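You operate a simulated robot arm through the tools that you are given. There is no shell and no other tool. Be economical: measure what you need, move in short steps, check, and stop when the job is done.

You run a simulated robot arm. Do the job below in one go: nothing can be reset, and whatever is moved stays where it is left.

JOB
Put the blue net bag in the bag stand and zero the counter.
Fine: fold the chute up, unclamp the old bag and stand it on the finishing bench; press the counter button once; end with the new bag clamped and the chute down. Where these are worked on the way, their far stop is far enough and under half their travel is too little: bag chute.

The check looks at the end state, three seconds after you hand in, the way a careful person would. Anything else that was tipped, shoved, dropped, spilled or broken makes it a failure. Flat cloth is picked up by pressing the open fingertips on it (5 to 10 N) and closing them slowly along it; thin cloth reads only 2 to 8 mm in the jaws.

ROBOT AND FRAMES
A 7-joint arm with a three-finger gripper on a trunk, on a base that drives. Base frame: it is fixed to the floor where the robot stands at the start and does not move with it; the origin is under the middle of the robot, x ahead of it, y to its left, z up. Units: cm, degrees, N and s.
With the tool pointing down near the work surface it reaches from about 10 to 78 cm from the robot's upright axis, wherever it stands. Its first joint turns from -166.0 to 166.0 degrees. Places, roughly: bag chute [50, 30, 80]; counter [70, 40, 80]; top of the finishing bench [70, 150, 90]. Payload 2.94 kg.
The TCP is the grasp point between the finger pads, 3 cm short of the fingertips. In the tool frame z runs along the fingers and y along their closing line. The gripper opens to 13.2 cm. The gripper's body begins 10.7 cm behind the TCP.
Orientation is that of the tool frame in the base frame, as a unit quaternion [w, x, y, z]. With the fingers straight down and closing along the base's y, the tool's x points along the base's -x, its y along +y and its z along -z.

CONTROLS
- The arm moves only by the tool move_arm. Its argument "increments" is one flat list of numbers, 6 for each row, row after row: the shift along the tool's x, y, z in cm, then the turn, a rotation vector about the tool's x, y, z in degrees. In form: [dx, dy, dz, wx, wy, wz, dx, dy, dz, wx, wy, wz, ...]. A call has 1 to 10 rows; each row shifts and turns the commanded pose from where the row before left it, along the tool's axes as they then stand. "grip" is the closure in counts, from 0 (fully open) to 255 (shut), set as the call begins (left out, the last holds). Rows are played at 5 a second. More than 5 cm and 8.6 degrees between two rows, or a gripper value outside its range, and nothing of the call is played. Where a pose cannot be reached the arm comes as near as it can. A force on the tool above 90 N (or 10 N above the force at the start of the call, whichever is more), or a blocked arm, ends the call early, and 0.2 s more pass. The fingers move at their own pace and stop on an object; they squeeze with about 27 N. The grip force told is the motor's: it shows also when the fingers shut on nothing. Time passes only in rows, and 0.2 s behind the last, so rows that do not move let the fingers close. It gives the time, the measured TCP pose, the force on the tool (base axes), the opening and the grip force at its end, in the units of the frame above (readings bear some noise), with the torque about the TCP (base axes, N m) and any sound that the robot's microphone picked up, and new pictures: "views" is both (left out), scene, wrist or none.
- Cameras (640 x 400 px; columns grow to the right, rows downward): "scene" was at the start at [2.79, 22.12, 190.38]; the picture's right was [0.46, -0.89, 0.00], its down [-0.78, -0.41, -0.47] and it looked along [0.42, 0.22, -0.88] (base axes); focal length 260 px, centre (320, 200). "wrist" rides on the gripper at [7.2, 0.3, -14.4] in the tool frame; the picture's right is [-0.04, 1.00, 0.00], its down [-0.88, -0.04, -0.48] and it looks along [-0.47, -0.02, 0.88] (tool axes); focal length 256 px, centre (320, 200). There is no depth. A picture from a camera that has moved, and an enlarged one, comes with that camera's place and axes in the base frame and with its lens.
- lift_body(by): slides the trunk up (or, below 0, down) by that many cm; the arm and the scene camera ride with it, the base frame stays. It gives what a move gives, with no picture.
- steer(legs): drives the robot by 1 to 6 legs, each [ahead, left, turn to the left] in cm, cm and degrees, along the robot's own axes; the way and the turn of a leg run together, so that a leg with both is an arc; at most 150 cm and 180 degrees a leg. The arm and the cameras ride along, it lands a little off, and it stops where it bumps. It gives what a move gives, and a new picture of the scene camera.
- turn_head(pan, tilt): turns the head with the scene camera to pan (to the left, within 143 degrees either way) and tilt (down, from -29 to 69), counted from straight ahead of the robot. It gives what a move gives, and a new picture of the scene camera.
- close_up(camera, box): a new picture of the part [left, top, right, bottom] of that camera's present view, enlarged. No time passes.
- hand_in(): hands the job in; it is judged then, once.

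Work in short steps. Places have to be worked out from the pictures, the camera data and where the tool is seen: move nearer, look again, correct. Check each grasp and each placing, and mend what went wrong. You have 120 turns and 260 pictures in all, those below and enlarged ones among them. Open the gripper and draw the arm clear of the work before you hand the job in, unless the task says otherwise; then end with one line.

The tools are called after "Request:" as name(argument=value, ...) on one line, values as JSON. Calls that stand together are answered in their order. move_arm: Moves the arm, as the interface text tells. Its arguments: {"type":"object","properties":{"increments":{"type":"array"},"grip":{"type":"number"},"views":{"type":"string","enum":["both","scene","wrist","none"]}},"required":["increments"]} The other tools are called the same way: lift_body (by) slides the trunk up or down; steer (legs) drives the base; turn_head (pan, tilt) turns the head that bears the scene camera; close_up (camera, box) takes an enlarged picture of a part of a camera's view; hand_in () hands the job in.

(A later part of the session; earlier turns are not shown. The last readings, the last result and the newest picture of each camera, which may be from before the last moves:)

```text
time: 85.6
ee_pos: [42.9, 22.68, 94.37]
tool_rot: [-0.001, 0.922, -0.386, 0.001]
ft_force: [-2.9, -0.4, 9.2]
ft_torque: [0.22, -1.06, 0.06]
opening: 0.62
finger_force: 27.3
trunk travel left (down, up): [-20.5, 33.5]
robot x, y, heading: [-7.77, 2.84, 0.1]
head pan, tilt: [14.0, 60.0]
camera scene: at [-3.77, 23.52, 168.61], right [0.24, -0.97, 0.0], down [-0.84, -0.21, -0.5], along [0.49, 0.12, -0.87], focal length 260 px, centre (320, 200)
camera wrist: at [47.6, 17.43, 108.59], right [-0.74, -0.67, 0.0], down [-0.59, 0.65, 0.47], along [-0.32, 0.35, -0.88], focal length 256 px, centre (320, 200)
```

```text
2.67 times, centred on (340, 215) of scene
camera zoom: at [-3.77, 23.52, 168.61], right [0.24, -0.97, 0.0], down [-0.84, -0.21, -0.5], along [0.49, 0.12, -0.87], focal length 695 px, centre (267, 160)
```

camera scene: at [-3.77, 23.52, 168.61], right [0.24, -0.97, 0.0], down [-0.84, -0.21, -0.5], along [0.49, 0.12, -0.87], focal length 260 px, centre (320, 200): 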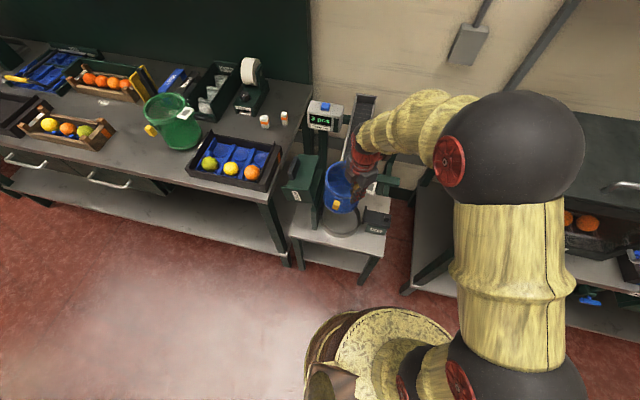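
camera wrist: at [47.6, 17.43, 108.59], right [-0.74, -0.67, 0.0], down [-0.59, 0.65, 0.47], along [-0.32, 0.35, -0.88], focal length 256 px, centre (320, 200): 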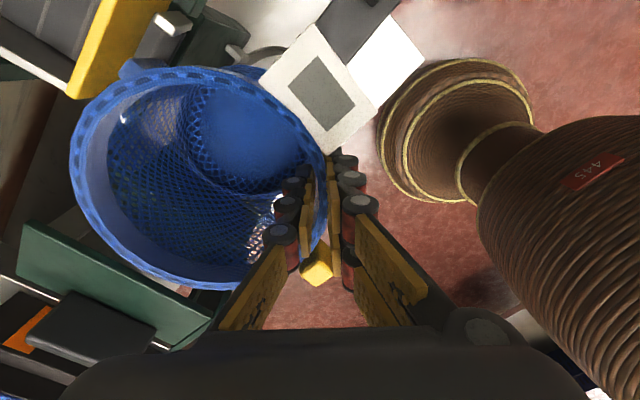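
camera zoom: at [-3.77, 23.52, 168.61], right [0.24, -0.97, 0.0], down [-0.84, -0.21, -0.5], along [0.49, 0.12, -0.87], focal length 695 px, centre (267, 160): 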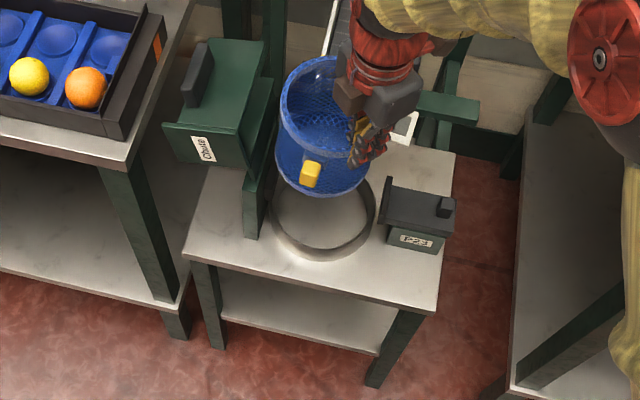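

A rod on the conveyor lip touches the bag's back tab. I rise, pull 3 cm toward me, go below it, then forward again.

Request:
move_arm(increments=[0, 0, -2, 0, 0, 0, -2.1, 2.14, 0, 0, 0, 0, 0, 0, 3, 0, 0, 0, 0, 0, 3, 0, 0, 0, 0, 0, 3, 0, 0, 0, 0, 0, 0, 0, 0, 0])

Request:
close_up(camera="scene", box=[285, 140, 395, 290])

Request:
close_up(camera="wrist", box=[40, 0, 360, 300])

```text
time: 87.0
ee_pos: [39.86, 22.5, 86.94]
tool_rot: [0.0, 0.922, -0.386, 0.0]
ft_force: [-0.4, 0.4, -0.6]
ft_torque: [-0.05, 0.04, -0.02]
opening: 0.61
finger_force: 27.7
trunk travel left (down, up): [-20.5, 33.5]
robot x, y, heading: [-7.3, 3.0, 0.2]
head pan, tilt: [14.0, 60.0]
camera scene: at [-3.67, 23.55, 168.59], right [0.24, -0.97, 0.0], down [-0.84, -0.21, -0.5], along [0.48, 0.12, -0.87], focal length 260 px, centre (320, 200)
camera wrist: at [44.8, 17.33, 101.4], right [-0.74, -0.67, 0.0], down [-0.59, 0.65, 0.47], along [-0.32, 0.35, -0.88], focal length 256 px, centre (320, 200)
```

scene: 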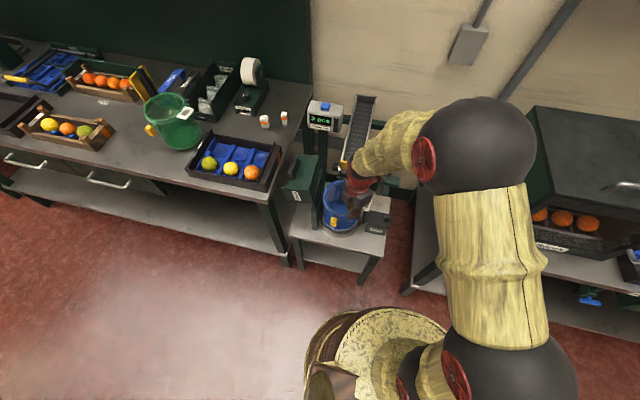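
wrist: 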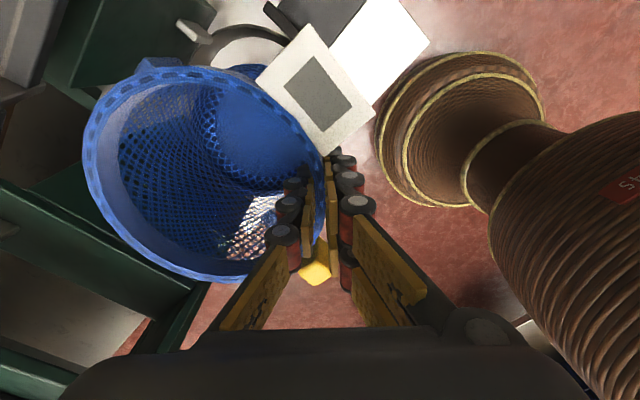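

```text
2.67 times, centred on (340, 215) of scene
camera zoom: at [-3.67, 23.55, 168.59], right [0.24, -0.97, 0.0], down [-0.84, -0.21, -0.5], along [0.48, 0.12, -0.87], focal length 695 px, centre (267, 160)
```

zoom: 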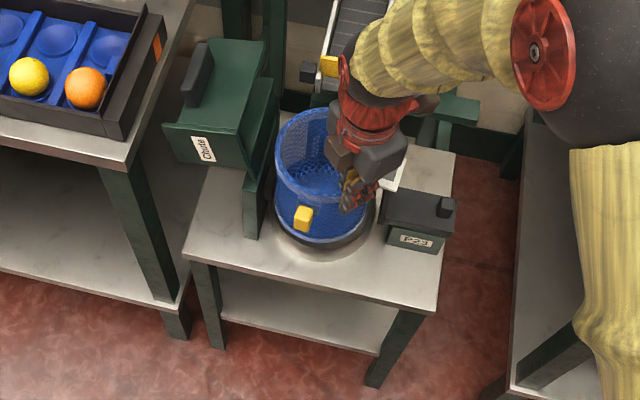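

```text
1.33 times, centred on (200, 150) of wrist
camera zoom: at [44.8, 17.33, 101.4], right [-0.74, -0.67, 0.0], down [-0.59, 0.65, 0.47], along [-0.32, 0.35, -0.88], focal length 341 px, centre (480, 267)
```

zoom: 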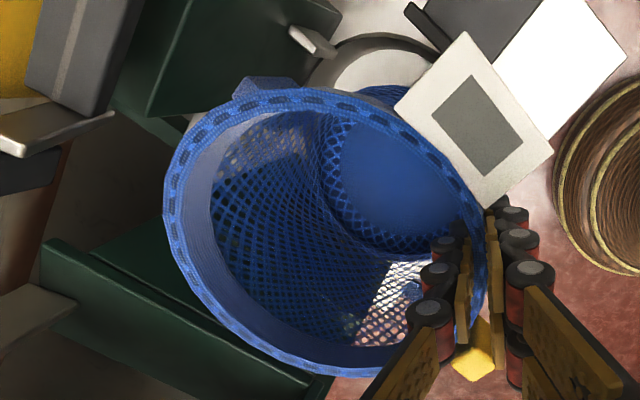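

Clear below the rod now. I move forward to the seat position and lower toward the cup.

Request:
move_arm(increments=[2.1, -2.0, 0, 0, 0, 0, 0, 0, 2, 0, 0, 0, 0, 0, 2, 0, 0, 0, 0, 0, 1.5, 0, 0, 0, 0, 0, 0, 0, 0, 0])

Request:
close_up(camera="scene", box=[295, 160, 385, 270])

Request:
close_up(camera="wrist", box=[40, 0, 360, 300])

```text
time: 88.2
ee_pos: [42.84, 22.49, 81.6]
tool_rot: [0.0, 0.923, -0.386, 0.001]
ft_force: [0.1, -0.9, -1.6]
ft_torque: [-0.04, 0.06, 0.01]
opening: 0.59
finger_force: 26.7
trunk travel left (down, up): [-20.5, 33.5]
robot x, y, heading: [-7.45, 2.92, -0.2]
head pan, tilt: [14.0, 60.0]
camera scene: at [-3.68, 23.54, 168.59], right [0.24, -0.97, 0.0], down [-0.84, -0.21, -0.5], along [0.48, 0.12, -0.87], focal length 260 px, centre (320, 200)
camera wrist: at [47.62, 17.25, 95.96], right [-0.74, -0.67, 0.0], down [-0.59, 0.65, 0.47], along [-0.32, 0.35, -0.88], focal length 256 px, centre (320, 200)
```

scene: 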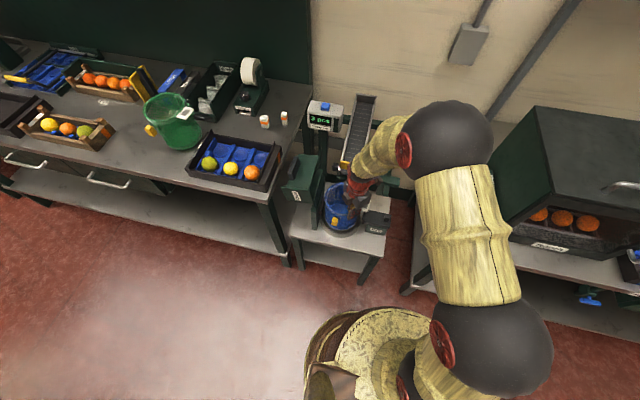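
wrist: 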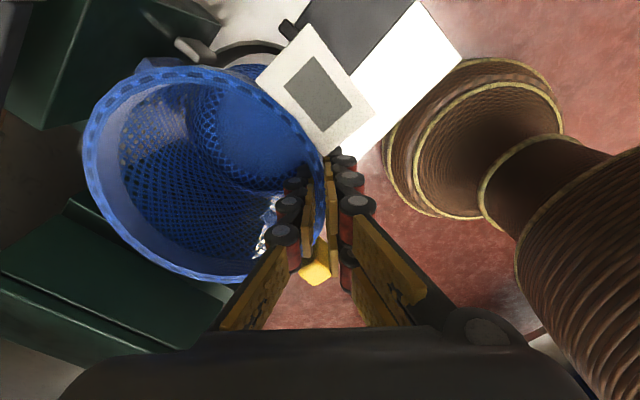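

```text
3.64 times, centred on (340, 215) of scene
camera zoom: at [-3.68, 23.54, 168.59], right [0.24, -0.97, 0.0], down [-0.84, -0.21, -0.5], along [0.48, 0.12, -0.87], focal length 947 px, centre (247, 146)
```

zoom: 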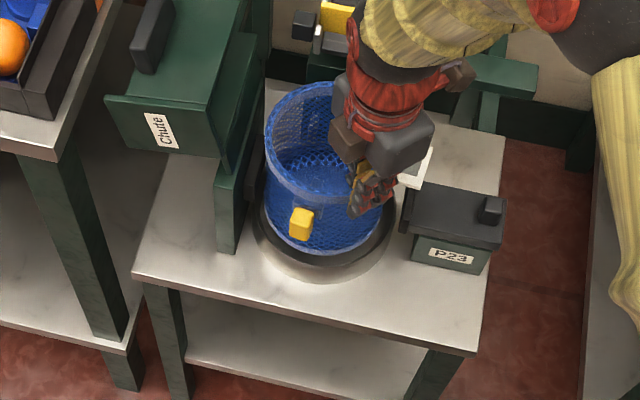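

```text
1.33 times, centred on (200, 150) of wrist
camera zoom: at [47.62, 17.25, 95.96], right [-0.74, -0.67, 0.0], down [-0.59, 0.65, 0.47], along [-0.32, 0.35, -0.88], focal length 341 px, centre (480, 267)
```

zoom: 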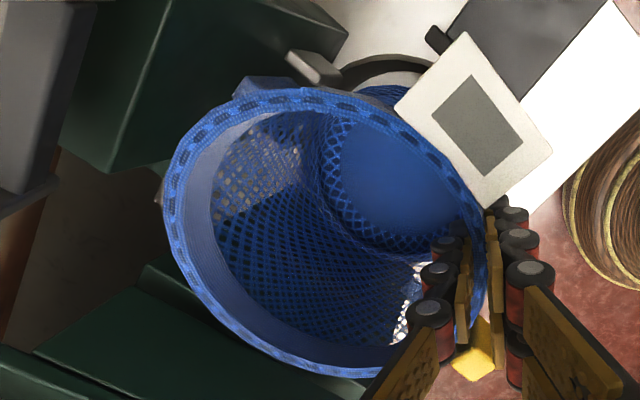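

Looks well centred over the cup. I lower the rest in 1 cm steps.

Request:
move_arm(increments=[0, 0, 1, 0, 0, 0, 0, 0, 1, 0, 0, 0, 0, 0, 1, 0, 0, 0, 0, 0, 0.6, 0, 0, 0, 0, 0, 0, 0, 0, 0])

Request:
close_up(camera="scene", box=[295, 160, 385, 270])

Request:
close_up(camera="wrist", box=[40, 0, 360, 300])

```text
time: 89.4
ee_pos: [42.76, 22.51, 77.93]
tool_rot: [0.0, 0.923, -0.386, 0.0]
ft_force: [-0.4, 0.7, -0.2]
ft_torque: [-0.04, 0.01, 0.02]
opening: 0.59
finger_force: 26.6
trunk travel left (down, up): [-20.5, 33.5]
robot x, y, heading: [-7.27, 2.73, -0.0]
head pan, tilt: [14.0, 60.0]
camera scene: at [-3.7, 23.53, 168.59], right [0.24, -0.97, 0.0], down [-0.84, -0.21, -0.5], along [0.49, 0.12, -0.87], focal length 260 px, centre (320, 200)
camera wrist: at [47.55, 17.35, 92.27], right [-0.74, -0.67, 0.0], down [-0.59, 0.65, 0.47], along [-0.32, 0.35, -0.88], focal length 256 px, centre (320, 200)
```

scene: 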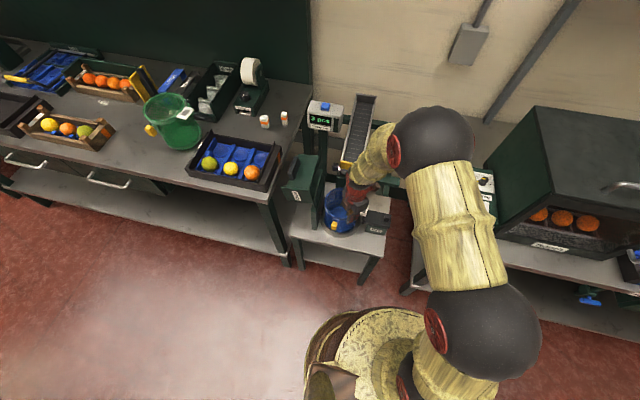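
wrist: 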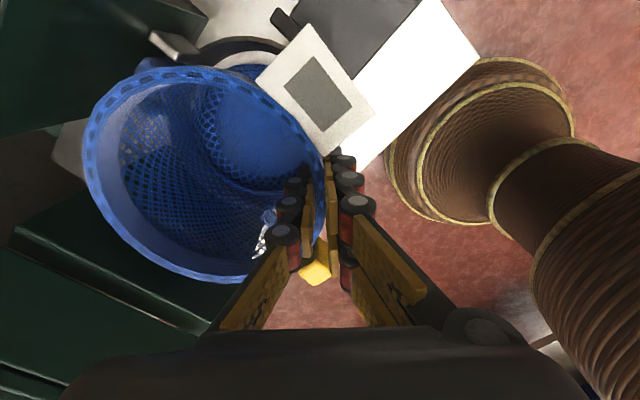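

```text
3.64 times, centred on (340, 215) of scene
camera zoom: at [-3.7, 23.53, 168.59], right [0.24, -0.97, 0.0], down [-0.84, -0.21, -0.5], along [0.49, 0.12, -0.87], focal length 947 px, centre (247, 146)
```

zoom: 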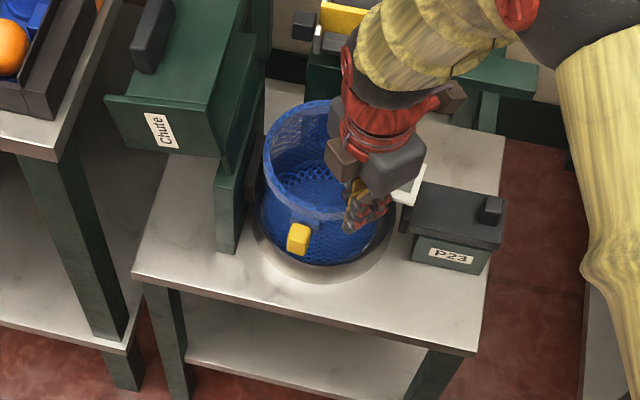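

```text
1.33 times, centred on (200, 150) of wrist
camera zoom: at [47.55, 17.35, 92.27], right [-0.74, -0.67, 0.0], down [-0.59, 0.65, 0.47], along [-0.32, 0.35, -0.88], focal length 341 px, centre (480, 267)
```

zoom: 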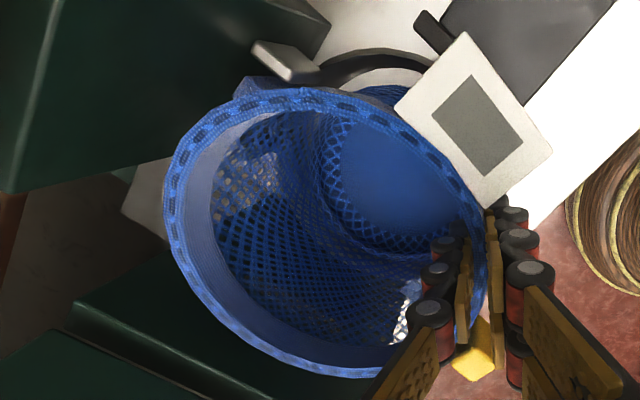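

No contact yet. I continue in 0.4 cm steps until it seats.

Request:
move_arm(increments=[0, 0, 0.4, 0, 0, 0, 0, 0, 0.4, 0, 0, 0, 0, 0, 0, 0, 0, 0])

Request:
close_up(camera="scene", box=[295, 160, 385, 270])

```text
time: 90.2
ee_pos: [42.8, 22.46, 77.45]
tool_rot: [-0.002, 0.922, -0.386, 0.003]
ft_force: [-10.7, -3.5, 48.4]
ft_torque: [-0.04, 0.25, 0.07]
opening: 0.6
finger_force: 27.8
trunk travel left (down, up): [-20.5, 33.5]
robot x, y, heading: [-7.45, 3.03, 0.1]
head pan, tilt: [14.0, 60.0]
camera scene: at [-4.11, 23.36, 168.65], right [0.24, -0.97, 0.0], down [-0.84, -0.21, -0.5], along [0.49, 0.12, -0.86], focal length 260 px, centre (320, 200)
camera wrist: at [47.55, 17.21, 91.85], right [-0.74, -0.67, -0.01], down [-0.59, 0.65, 0.47], along [-0.31, 0.35, -0.88], focal length 256 px, centre (320, 200)
```

scene: 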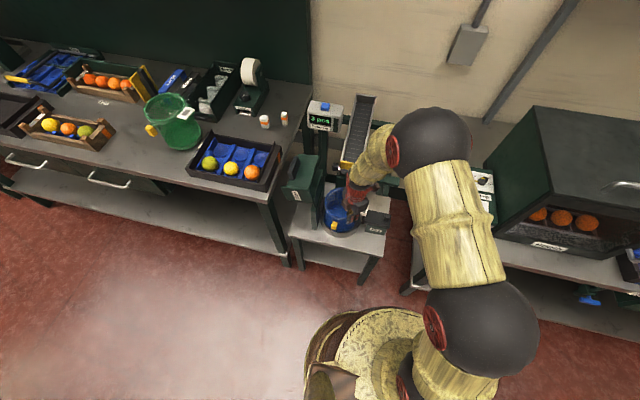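
wrist: 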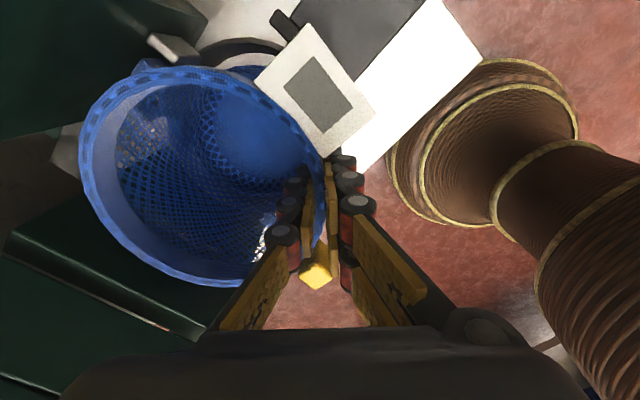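

```text
3.64 times, centred on (340, 215) of scene
camera zoom: at [-4.11, 23.36, 168.65], right [0.24, -0.97, 0.0], down [-0.84, -0.21, -0.5], along [0.49, 0.12, -0.86], focal length 947 px, centre (247, 146)
```

zoom: 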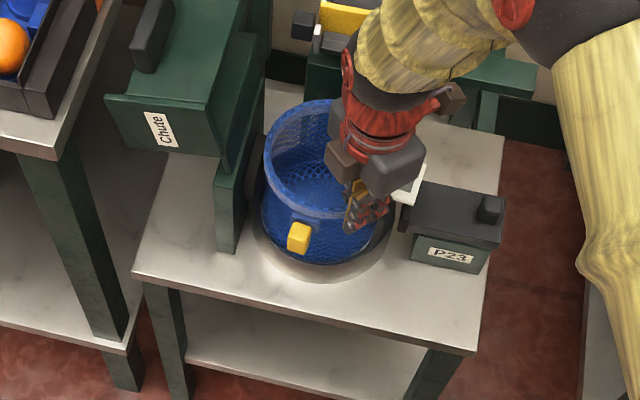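

Seated with 48 N at z≈77.5, matching the cup floor. I relieve and release.

Request:
move_arm(increments=[0, 0, -0.4, 0, 0, 0, 0, 0, 0, 0, 0, 0], views="none")

Request:
move_arm(increments=[0, 0, 0, 0, 0, 0, 0, 0, 0, 0, 0, 0, 0, 0, 0, 0, 0, 0, 0, 0, 0, 0, 0, 0], grip=150, views="none")

Request:
move_arm(increments=[0, 0, -3, 0, 0, 0, 0, 0, -4, 0, 0, 0, 0, 0, -4.5, 0, 0, 0, 0, 0, -4.5, 0, 0, 0])

Request:
close_up(camera="scene", box=[295, 160, 385, 270])

Request:
close_up(camera="wrist", box=[120, 0, 400, 240])

```text
time: 90.8
ee_pos: [42.64, 22.58, 77.49]
tool_rot: [0.0, 0.922, -0.386, 0.0]
ft_force: [2.2, -0.1, 2.7]
ft_torque: [-0.11, -0.24, -0.02]
opening: 0.59
finger_force: 27.3
trunk travel left (down, up): [-20.5, 33.5]
robot x, y, heading: [-7.61, 2.87, -0.1]
head pan, tilt: [14.0, 60.0]
```

```text
time: 91.8
ee_pos: [42.81, 22.64, 77.58]
tool_rot: [0.001, 0.923, -0.386, 0.001]
ft_force: [0.4, -0.4, -0.5]
ft_torque: [0.01, -0.01, 0.0]
opening: 5.42
finger_force: 0.1
trunk travel left (down, up): [-20.5, 33.5]
robot x, y, heading: [-7.36, 3.2, -0.1]
head pan, tilt: [14.0, 60.0]
```

```text
time: 92.8
ee_pos: [42.5, 22.66, 93.81]
tool_rot: [0.0, 0.923, -0.385, 0.0]
ft_force: [-0.4, -0.7, -0.9]
ft_torque: [0.01, 0.01, 0.0]
opening: 5.44
finger_force: 0.1
trunk travel left (down, up): [-20.5, 33.5]
robot x, y, heading: [-7.67, 2.66, 0.1]
head pan, tilt: [14.0, 60.0]
camera scene: at [-3.75, 23.51, 168.59], right [0.24, -0.97, 0.0], down [-0.84, -0.21, -0.5], along [0.49, 0.12, -0.87], focal length 260 px, centre (320, 200)
camera wrist: at [47.31, 17.32, 108.26], right [-0.74, -0.67, 0.0], down [-0.59, 0.65, 0.47], along [-0.32, 0.35, -0.88], focal length 256 px, centre (320, 200)
```

scene: 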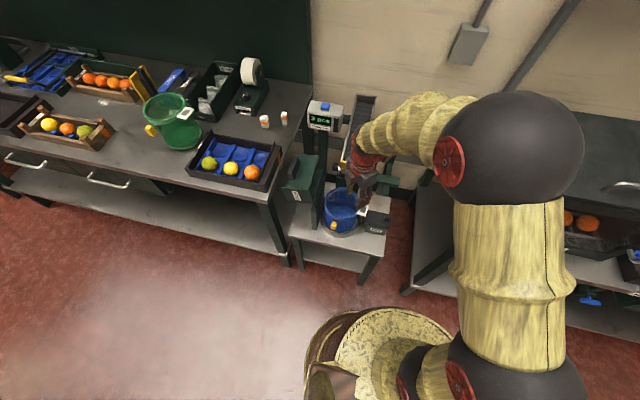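
wrist: 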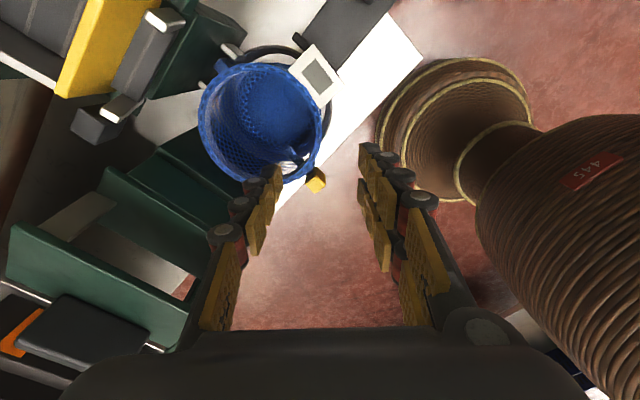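

```text
3.64 times, centred on (340, 215) of scene
camera zoom: at [-3.75, 23.51, 168.59], right [0.24, -0.97, 0.0], down [-0.84, -0.21, -0.5], along [0.49, 0.12, -0.87], focal length 947 px, centre (247, 146)
```

zoom: 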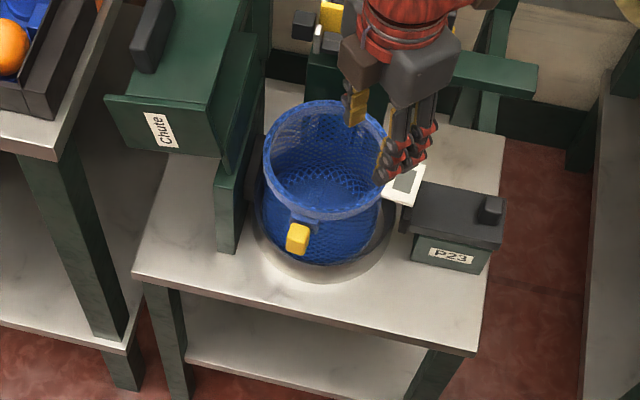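

```text
1.67 times, centred on (260, 120) of wrist
camera zoom: at [47.31, 17.32, 108.26], right [-0.74, -0.67, 0.0], down [-0.59, 0.65, 0.47], along [-0.32, 0.35, -0.88], focal length 427 px, centre (420, 333)
```

zoom: 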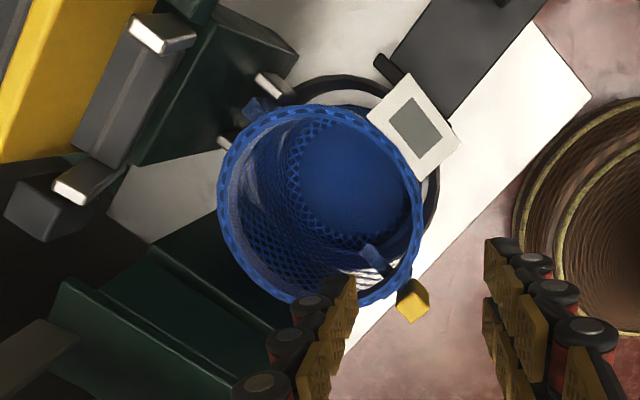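

The blue bag is upright in the cup, its back tab between the two prongs, matching the old bag. Now I rise, turn the tool back 45°, close it, and go to the clamp's right side.

Request:
move_arm(increments=[0, 0, -4, 0, 0, 0, 0, 0, 0, 0, 0, 7.5, 0, 0, 0, 0, 0, 7.5, 0, 0, 0, 0, 0, 7.5, 0, 0, 0, 0, 0, 7.5, 0, 0, 0, 0, 0, 7.5, 0, 0, 0, 0, 0, 7.5], grip=255, views="none")

Request:
move_arm(increments=[4.3, -1.1, 0, 0, 0, 0, 4.3, -1.1, 0, 0, 0, 0, 4.3, -1.1, 0, 0, 0, 0, 4.3, -1.1, 0, 0, 0, 0, 4.3, -1.1, 0, 0, 0, 0])

Request:
close_up(camera="wrist", box=[200, 60, 440, 260])

Request:
close_up(camera="scene", box=[295, 150, 415, 270])

```text
time: 94.4
ee_pos: [42.61, 22.47, 97.52]
tool_rot: [0.0, -0.703, 0.711, -0.001]
ft_force: [-0.8, 0.0, 0.5]
ft_torque: [-0.02, 0.0, -0.01]
opening: 0.0
finger_force: 27.1
trunk travel left (down, up): [-20.5, 33.5]
robot x, y, heading: [-7.03, 2.7, -0.2]
head pan, tilt: [14.0, 60.0]
```

```text
time: 95.6
ee_pos: [48.23, 0.97, 97.54]
tool_rot: [0.001, -0.704, 0.71, -0.001]
ft_force: [0.5, 0.0, 0.0]
ft_torque: [-0.02, 0.0, -0.01]
opening: 0.01
finger_force: 27.6
trunk travel left (down, up): [-20.5, 33.5]
robot x, y, heading: [-7.26, 2.76, -0.1]
head pan, tilt: [14.0, 60.0]
camera scene: at [-3.71, 23.49, 168.59], right [0.24, -0.97, 0.0], down [-0.84, -0.21, -0.5], along [0.49, 0.12, -0.87], focal length 260 px, centre (320, 200)
camera wrist: at [47.83, -6.17, 111.82], right [-1.0, 0.05, 0.0], down [0.04, 0.88, 0.48], along [0.03, 0.47, -0.88], focal length 256 px, centre (320, 200)
```

scene: 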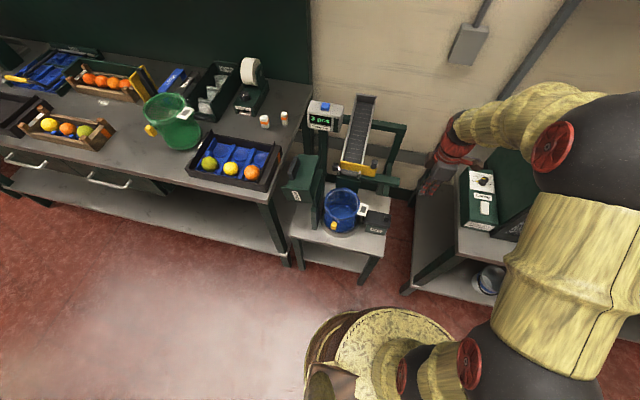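
wrist: 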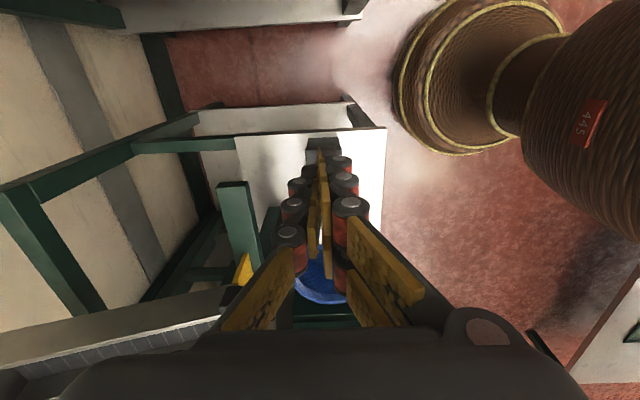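

```text
2.00 times, centred on (320, 160) of wrist
camera zoom: at [47.83, -6.17, 111.82], right [-1.0, 0.05, 0.0], down [0.04, 0.88, 0.48], along [0.03, 0.47, -0.88], focal length 512 px, centre (320, 280)
```

zoom: 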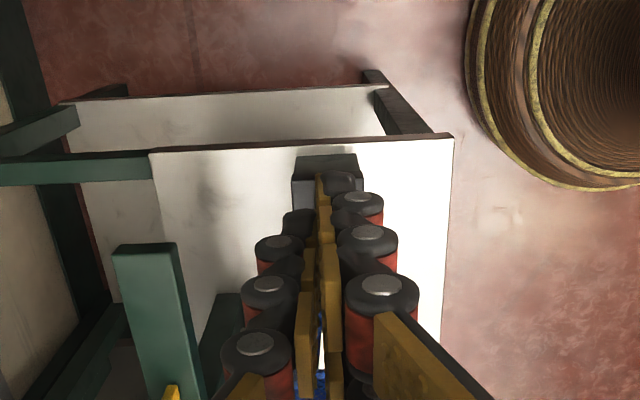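

```text
3.33 times, centred on (355, 210) of scene
camera zoom: at [-3.71, 23.49, 168.59], right [0.24, -0.97, 0.0], down [-0.84, -0.21, -0.5], along [0.49, 0.12, -0.87], focal length 868 px, centre (203, 167)
```

zoom: 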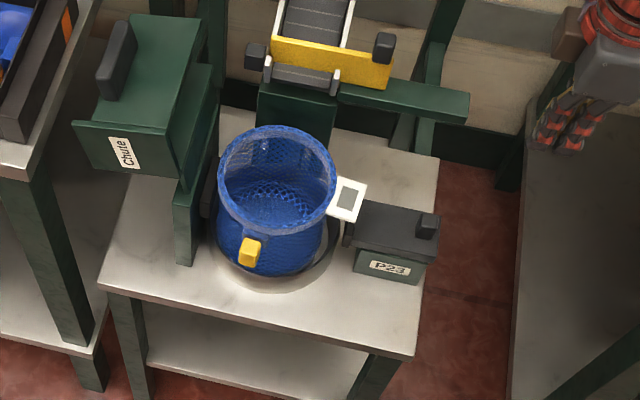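

Combining views, the knob is now at ≈(48, 8) with its top near z≈74. I move to y≈4.6 behind it and descend part way to check.

Request:
move_arm(increments=[-3.5, 0, 0, 0, 0, 0, 0, 0, 4.5, 0, 0, 0, 0, 0, 4.5, 0, 0, 0, 0, 0, 4.5, 0, 0, 0, 0, 0, 3.5, 0, 0, 0])

Request:
close_up(camera="scene", box=[325, 190, 405, 250])

Request:
close_up(camera="wrist", box=[240, 60, 400, 220])

```text
time: 96.8
ee_pos: [48.19, 4.27, 80.44]
tool_rot: [0.0, -0.705, 0.709, 0.0]
ft_force: [0.0, -0.6, -0.4]
ft_torque: [-0.04, 0.0, 0.01]
opening: 0.0
finger_force: 26.6
trunk travel left (down, up): [-20.5, 33.5]
robot x, y, heading: [-7.15, 2.86, -0.2]
head pan, tilt: [14.0, 60.0]
camera scene: at [-3.67, 23.52, 168.59], right [0.24, -0.97, 0.0], down [-0.84, -0.21, -0.5], along [0.48, 0.12, -0.87], focal length 260 px, centre (320, 200)
camera wrist: at [47.71, -2.92, 94.82], right [-1.0, 0.05, 0.0], down [0.04, 0.88, 0.48], along [0.03, 0.47, -0.88], focal length 256 px, centre (320, 200)
```

scene: 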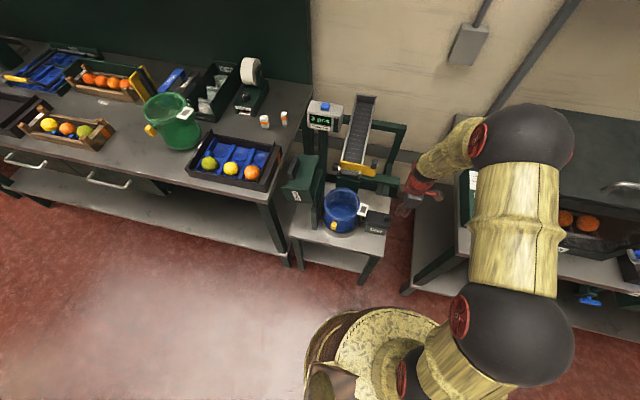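
wrist: 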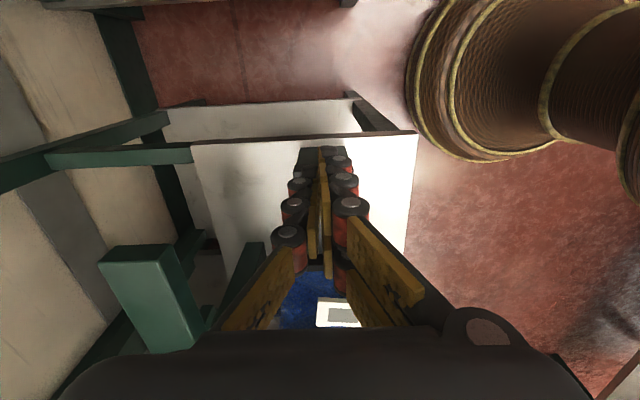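

```text
6.67 times, centred on (365, 220) of scene
camera zoom: at [-3.67, 23.52, 168.59], right [0.24, -0.97, 0.0], down [-0.84, -0.21, -0.5], along [0.48, 0.12, -0.87], focal length 1737 px, centre (20, 67)
```

zoom: 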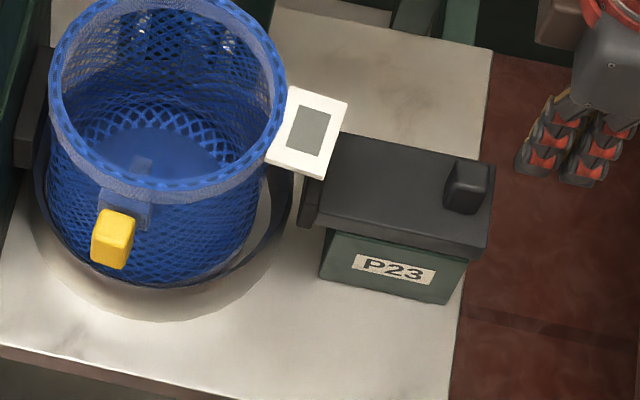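

```text
2.50 times, centred on (320, 140) of wrist
camera zoom: at [47.71, -2.92, 94.82], right [-1.0, 0.05, 0.0], down [0.04, 0.88, 0.48], along [0.03, 0.47, -0.88], focal length 640 px, centre (320, 350)
```

zoom: 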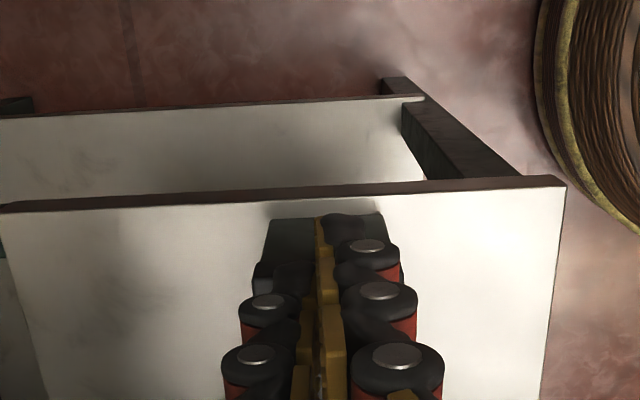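

Scene view confirms knob/slider end at y≈7–8.5, the fingers at y≈4.3. I go down to tips z≈72.5 and push the slider toward the bag in small steps.

Request:
move_arm(increments=[0, 0, 2.5, 0, 0, 0, 0, 0, 2.4, 0, 0, 0, -0.8, 0, 0, 0, 0, 0, -0.8, 0, 0, 0, 0, 0, -0.8, 0, 0, 0, 0, 0, -0.7, 0, 0, 0, 0, 0, 0, 0, 0, 0, 0, 0])

Request:
close_up(camera="scene", box=[315, 180, 405, 250])

```text
time: 98.4
ee_pos: [48.2, 7.68, 75.65]
tool_rot: [0.001, -0.705, 0.709, 0.0]
ft_force: [1.3, -1.9, 0.4]
ft_torque: [-0.01, 0.01, -0.03]
opening: 0.02
finger_force: 27.1
trunk travel left (down, up): [-20.5, 33.5]
robot x, y, heading: [-7.41, 2.86, -0.1]
head pan, tilt: [14.0, 60.0]
camera scene: at [-3.7, 23.51, 168.59], right [0.24, -0.97, 0.0], down [-0.84, -0.21, -0.5], along [0.49, 0.12, -0.87], focal length 260 px, centre (320, 200)
camera wrist: at [47.78, 0.56, 89.95], right [-1.0, 0.05, 0.0], down [0.04, 0.88, 0.48], along [0.03, 0.47, -0.88], focal length 256 px, centre (320, 200)
```

scene: 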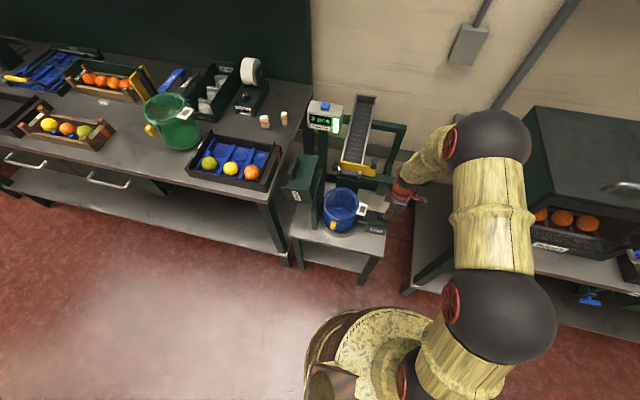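
wrist: 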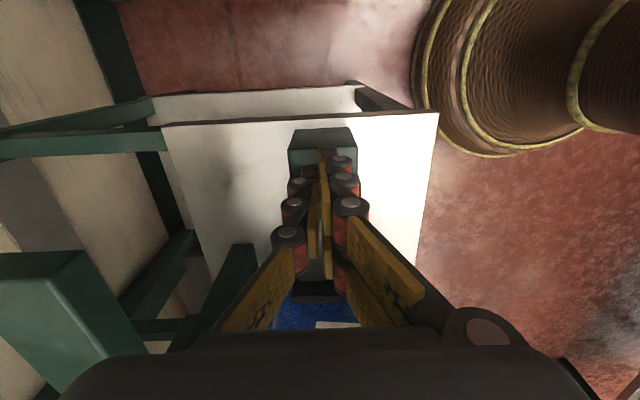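

```text
5.71 times, centred on (360, 215) of scene
camera zoom: at [-3.7, 23.51, 168.59], right [0.24, -0.97, 0.0], down [-0.84, -0.21, -0.5], along [0.49, 0.12, -0.87], focal length 1489 px, centre (91, 114)
```

zoom: 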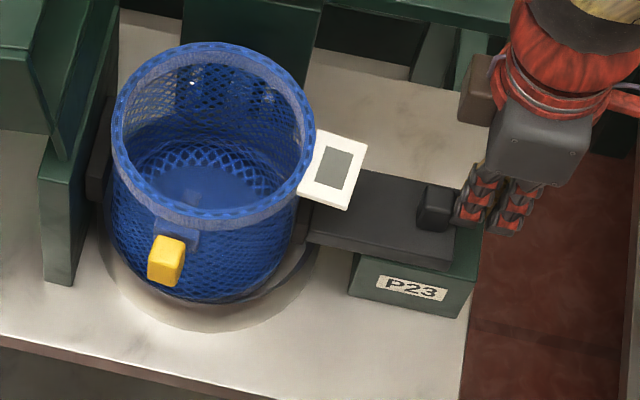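

The slider moved and the counter's green lamp seems on again. I push on gently until it presses the bag.

Request:
move_arm(increments=[-0.4, 0, 0, 0, 0, 0, -0.4, 0, 0, 0, 0, 0, -0.4, 0, 0, 0, 0, 0, 0, 0, 0, 0, 0, 0], views="scene")

Request:
close_up(camera="scene", box=[295, 90, 405, 250])

```text
time: 99.4
ee_pos: [48.22, 7.93, 75.64]
tool_rot: [0.0, -0.703, 0.711, 0.001]
ft_force: [11.5, -85.3, -2.0]
ft_torque: [-1.76, -0.06, 0.01]
opening: 0.0
finger_force: 27.1
trunk travel left (down, up): [-20.5, 33.5]
robot x, y, heading: [-7.05, 2.98, -0.4]
head pan, tilt: [14.0, 60.0]
camera scene: at [-3.54, 22.78, 168.67], right [0.24, -0.97, 0.0], down [-0.84, -0.2, -0.5], along [0.48, 0.12, -0.87], focal length 260 px, centre (320, 200)
```

scene: 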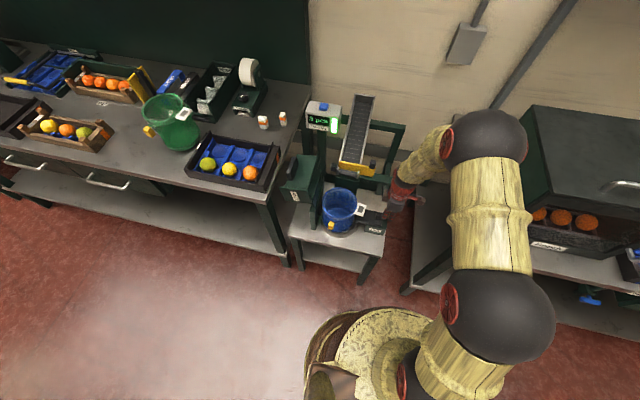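

```text
2.50 times, centred on (350, 170) of scene
camera zoom: at [-3.54, 22.78, 168.67], right [0.24, -0.97, 0.0], down [-0.84, -0.2, -0.5], along [0.48, 0.12, -0.87], focal length 651 px, centre (245, 275)
```

zoom: 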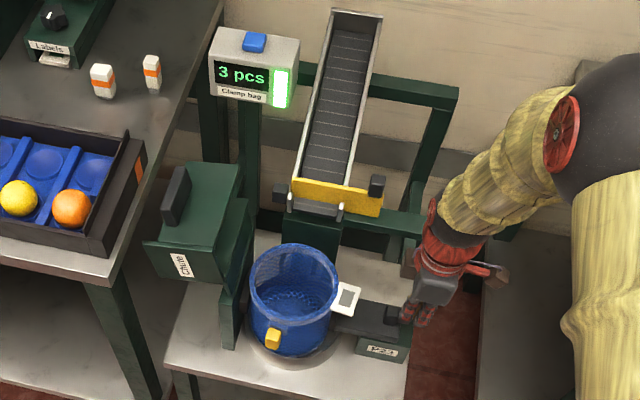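

The jaw is hard against the bag (85 N) and the lamp is green: clamped. I back off, rise, and lift the trunk to prepare for the counter button at roughly (75, 41, 99).

Request:
move_arm(increments=[1, 0, 0, 0, 0, 0, 0.8, 0, 0, 0, 0, 0, 0, 0, -4.5, 0, 0, 0, 0, 0, -4.5, 0, 0, 0, 0, 0, -4.5, 0, 0, 0, 0, 4, -4.5, 0, 0, 0, 0, 4, 0, 0, 0, 0], views="none")

Request:
lift_body(by=30)

Request:
steer(legs=[[0, 30, 0], [7, 0, 0]])

```text
refused: row 6 steps farther than a row can; nothing moved
```

```text
time: 99.8
ee_pos: [48.09, 7.98, 75.67]
tool_rot: [-0.001, -0.703, 0.712, 0.0]
ft_force: [8.8, -21.2, -11.4]
ft_torque: [-0.51, -0.29, -0.08]
opening: 0.0
finger_force: 27.0
trunk travel left (down, up): [-20.9, 33.1]
robot x, y, heading: [-7.42, 2.86, -0.2]
head pan, tilt: [14.0, 60.0]
stopped: the force on the tool passed its limit at 102 N (the readings are from after the stop); the commanded pose is now the measured one
```

```text
time: 100.6
ee_pos: [48.04, 7.86, 75.81]
tool_rot: [-0.002, -0.699, 0.715, -0.002]
ft_force: [1.7, -9.4, -2.7]
ft_torque: [-0.2, -0.07, 0.03]
opening: 0.0
finger_force: 27.4
trunk travel left (down, up): [-20.9, 33.1]
robot x, y, heading: [-7.38, 3.55, -0.5]
head pan, tilt: [14.0, 60.0]
stopped in leg 1: the force on the tool passed its limit at 117 N (the readings are from after the stop); the commanded pose is now the measured one
camera scene: at [-3.46, 24.28, 168.99], right [0.23, -0.97, 0.0], down [-0.84, -0.2, -0.5], along [0.49, 0.12, -0.87], focal length 260 px, centre (320, 200)
```

scene: 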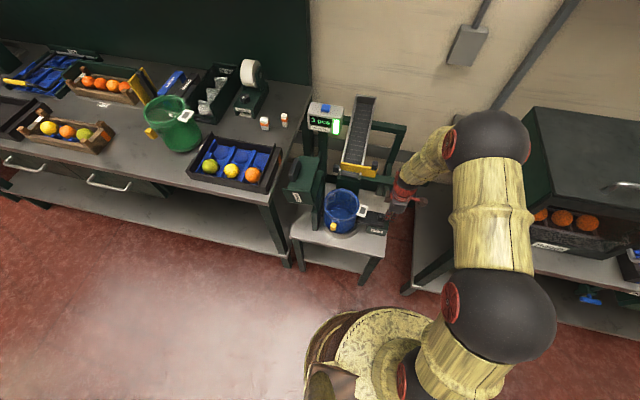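

The retreat row was too long and was refused, and the following calls stopped on the force limit right away. I now retreat properly and check the clamp.

Request:
move_arm(increments=[0.8, 0, 0, 0, 0, 0, 1, 0, 0, 0, 0, 0, 0, 0, -4.5, 0, 0, 0, 0, 0, -4.5, 0, 0, 0, 0, 0, -4.5, 0, 0, 0, 0, 2.5, -4, 0, 0, 0], views="scene")

Request:
close_up(camera="scene", box=[285, 90, 405, 270])

```text
time: 102.0
ee_pos: [45.5, 6.33, 93.38]
tool_rot: [-0.003, -0.7, 0.714, -0.002]
ft_force: [-0.2, 0.6, -0.1]
ft_torque: [-0.03, -0.01, -0.02]
opening: 0.0
finger_force: 27.2
trunk travel left (down, up): [-20.9, 33.1]
robot x, y, heading: [-7.41, 3.72, -0.2]
head pan, tilt: [14.0, 60.0]
camera scene: at [-3.55, 24.35, 168.98], right [0.23, -0.97, 0.0], down [-0.84, -0.2, -0.5], along [0.49, 0.12, -0.87], focal length 260 px, centre (320, 200)
```

scene: 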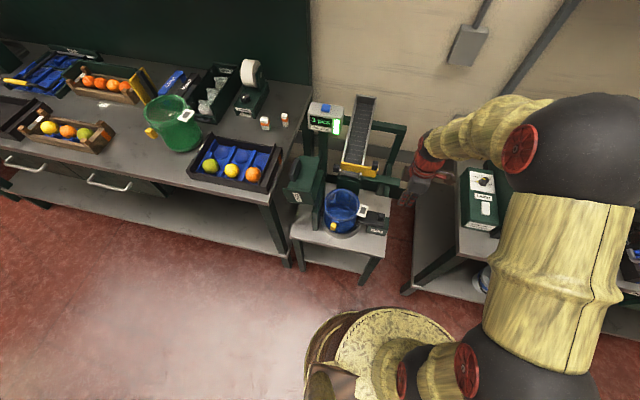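

```text
2.22 times, centred on (345, 180) of scene
camera zoom: at [-3.55, 24.35, 168.98], right [0.23, -0.97, 0.0], down [-0.84, -0.2, -0.5], along [0.49, 0.12, -0.87], focal length 579 px, centre (264, 244)
```

zoom: 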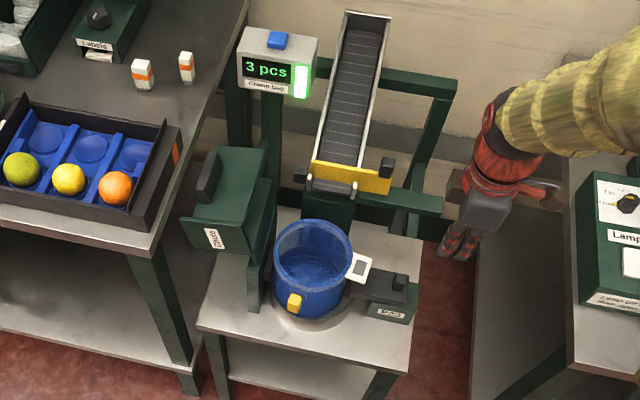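

Bag clamped, lamp on, nothing disturbed. Now the trunk up 30.

Request:
lift_body(by=30)

```text
time: 105.0
ee_pos: [45.62, 6.37, 123.34]
tool_rot: [-0.003, -0.7, 0.714, -0.002]
ft_force: [0.1, 0.1, 0.2]
ft_torque: [0.01, 0.01, 0.01]
opening: 0.0
finger_force: 26.9
trunk travel left (down, up): [-50.9, 3.1]
robot x, y, heading: [-7.37, 3.57, -0.7]
head pan, tilt: [14.0, 60.0]
```

Then drive left 30 and ahead 8, with a look.

Request:
steer(legs=[[0, 30, 0], [8, 0, 0]])

Request:
close_up(camera="wrist", box=[0, 0, 640, 400])

```text
time: 107.7
ee_pos: [54.17, 35.73, 123.26]
tool_rot: [-0.002, -0.698, 0.716, -0.002]
ft_force: [1.0, 0.2, 0.1]
ft_torque: [0.02, 0.07, 0.01]
opening: 0.0
finger_force: 27.3
trunk travel left (down, up): [-50.9, 3.1]
robot x, y, heading: [1.15, 33.2, -1.0]
head pan, tilt: [14.0, 60.0]
camera scene: at [5.33, 53.87, 198.98], right [0.23, -0.97, 0.0], down [-0.84, -0.2, -0.5], along [0.49, 0.11, -0.87], focal length 260 px, centre (320, 200)
```

scene: 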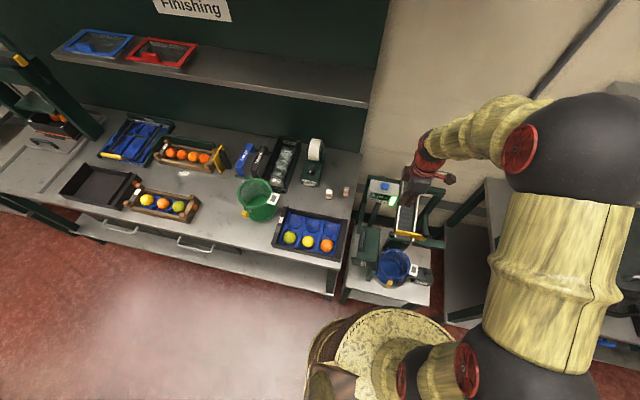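

```text
1.00 times, centred on (320, 200) of wrist (not enlarged: the box is as wide or as high as the picture)
camera zoom: at [53.78, 28.7, 137.69], right [-1.0, 0.07, 0.0], down [0.06, 0.88, 0.47], along [0.03, 0.47, -0.88], focal length 256 px, centre (320, 200)
```

zoom: 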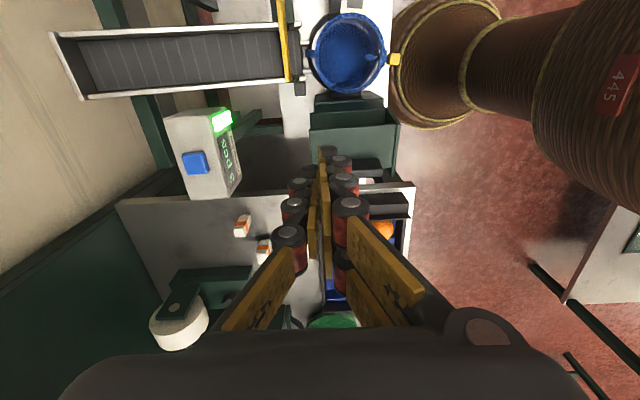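

Button triangulated at ≈(72.9, 40.2, 102). I move above it at z≈115 and check.

Request:
move_arm(increments=[-1, -3.7, 0, 0, 0, 0, -1, -3.7, 0, 0, 0, 0, -1, -3.7, 0, 0, 0, 0, -1, -3.7, 0, 0, 0, 0, -1, -3.7, 0, 0, 0, 0, 0, 0, 3, 0, 0, 0, 0, 0, 3, 0, 0, 0])

Request:
close_up(camera="wrist", box=[220, 80, 420, 240])

Request:
close_up(camera="scene", box=[350, 110, 470, 220])

```text
time: 109.3
ee_pos: [72.71, 40.31, 117.37]
tool_rot: [-0.002, -0.698, 0.716, -0.002]
ft_force: [1.2, 1.2, 0.1]
ft_torque: [-0.04, 0.04, 0.01]
opening: 0.0
finger_force: 27.2
trunk travel left (down, up): [-50.9, 3.1]
robot x, y, heading: [1.44, 32.89, -0.6]
head pan, tilt: [14.0, 60.0]
camera scene: at [5.29, 53.97, 198.97], right [0.23, -0.97, 0.0], down [-0.84, -0.2, -0.5], along [0.49, 0.11, -0.87], focal length 260 px, centre (320, 200)
camera wrist: at [72.27, 33.37, 131.74], right [-1.0, 0.07, 0.0], down [0.06, 0.88, 0.47], along [0.03, 0.47, -0.88], focal length 256 px, centre (320, 200)
```

scene: 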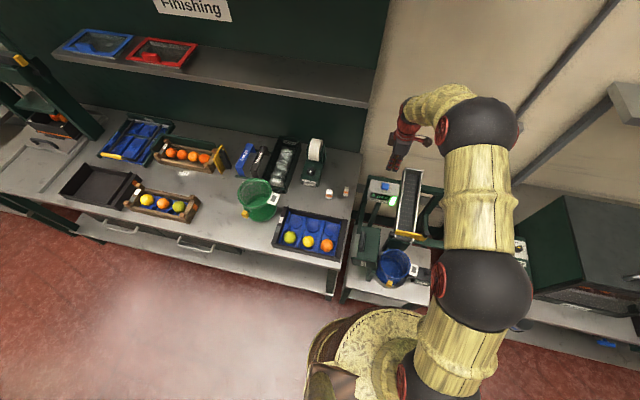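
wrist: 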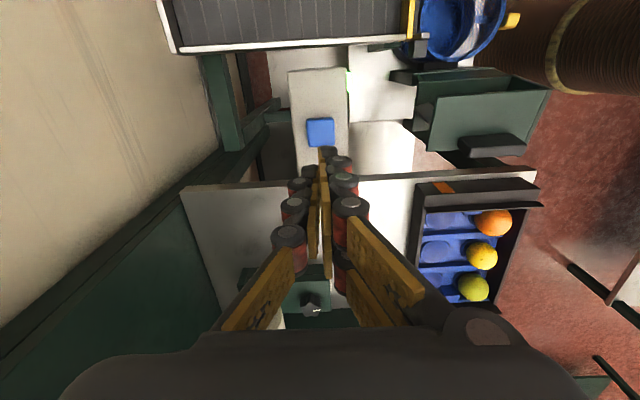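

```text
2.50 times, centred on (320, 160) of wrist
camera zoom: at [72.27, 33.37, 131.74], right [-1.0, 0.07, 0.0], down [0.06, 0.88, 0.47], along [0.03, 0.47, -0.88], focal length 640 px, centre (320, 300)
```

zoom: 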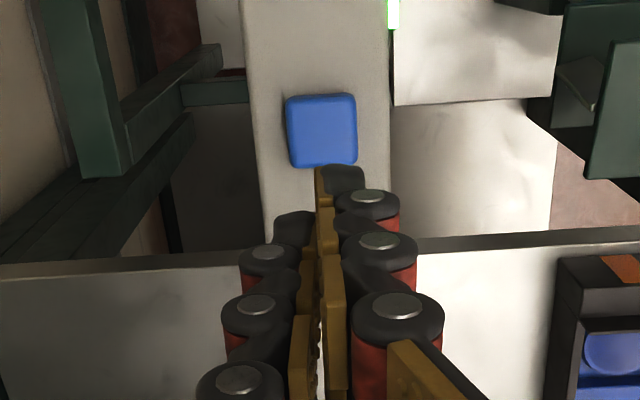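

```text
3.64 times, centred on (410, 165) of scene
camera zoom: at [5.29, 53.97, 198.97], right [0.23, -0.97, 0.0], down [-0.84, -0.2, -0.5], along [0.49, 0.11, -0.87], focal length 947 px, centre (-7, 327)
```

zoom: 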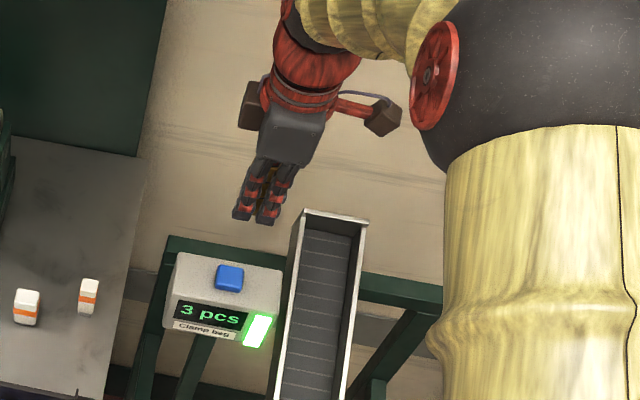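

Aligned over the button. I descend 8.5 cm first, then creep down.

Request:
move_arm(increments=[0, 0, 3, 0, 0, 0, 0, 0, 3, 0, 0, 0, 0, 0, 2.5, 0, 0, 0, 0, 0, 0, 0, 0, 0], views="wrist")

Request:
close_up(camera="scene", box=[350, 140, 430, 220])

```text
time: 110.3
ee_pos: [72.6, 40.38, 108.91]
tool_rot: [-0.003, -0.699, 0.715, -0.003]
ft_force: [0.3, 0.1, 0.7]
ft_torque: [-0.03, -0.02, 0.0]
opening: 0.0
finger_force: 26.6
trunk travel left (down, up): [-50.9, 3.1]
robot x, y, heading: [1.31, 33.33, -0.7]
head pan, tilt: [14.0, 60.0]
camera wrist: at [72.18, 33.25, 123.26], right [-1.0, 0.07, 0.0], down [0.06, 0.88, 0.47], along [0.03, 0.47, -0.88], focal length 256 px, centre (320, 200)
```

wrist: 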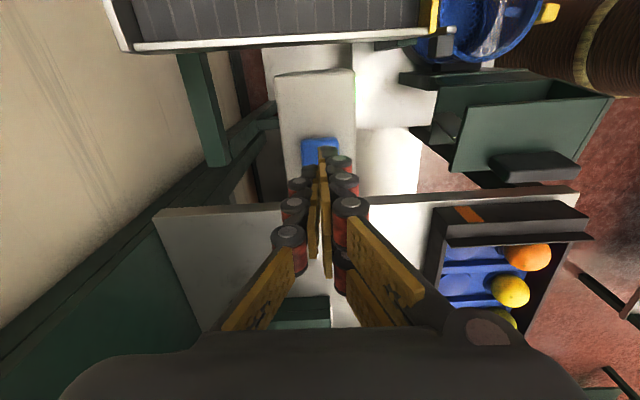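

```text
5.00 times, centred on (390, 180) of scene
camera zoom: at [5.01, 53.91, 198.99], right [0.23, -0.97, 0.0], down [-0.84, -0.2, -0.5], along [0.49, 0.11, -0.87], focal length 1303 px, centre (-30, 300)
```

zoom: 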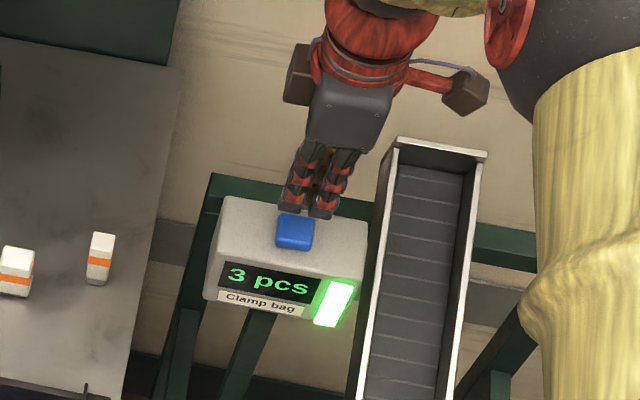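

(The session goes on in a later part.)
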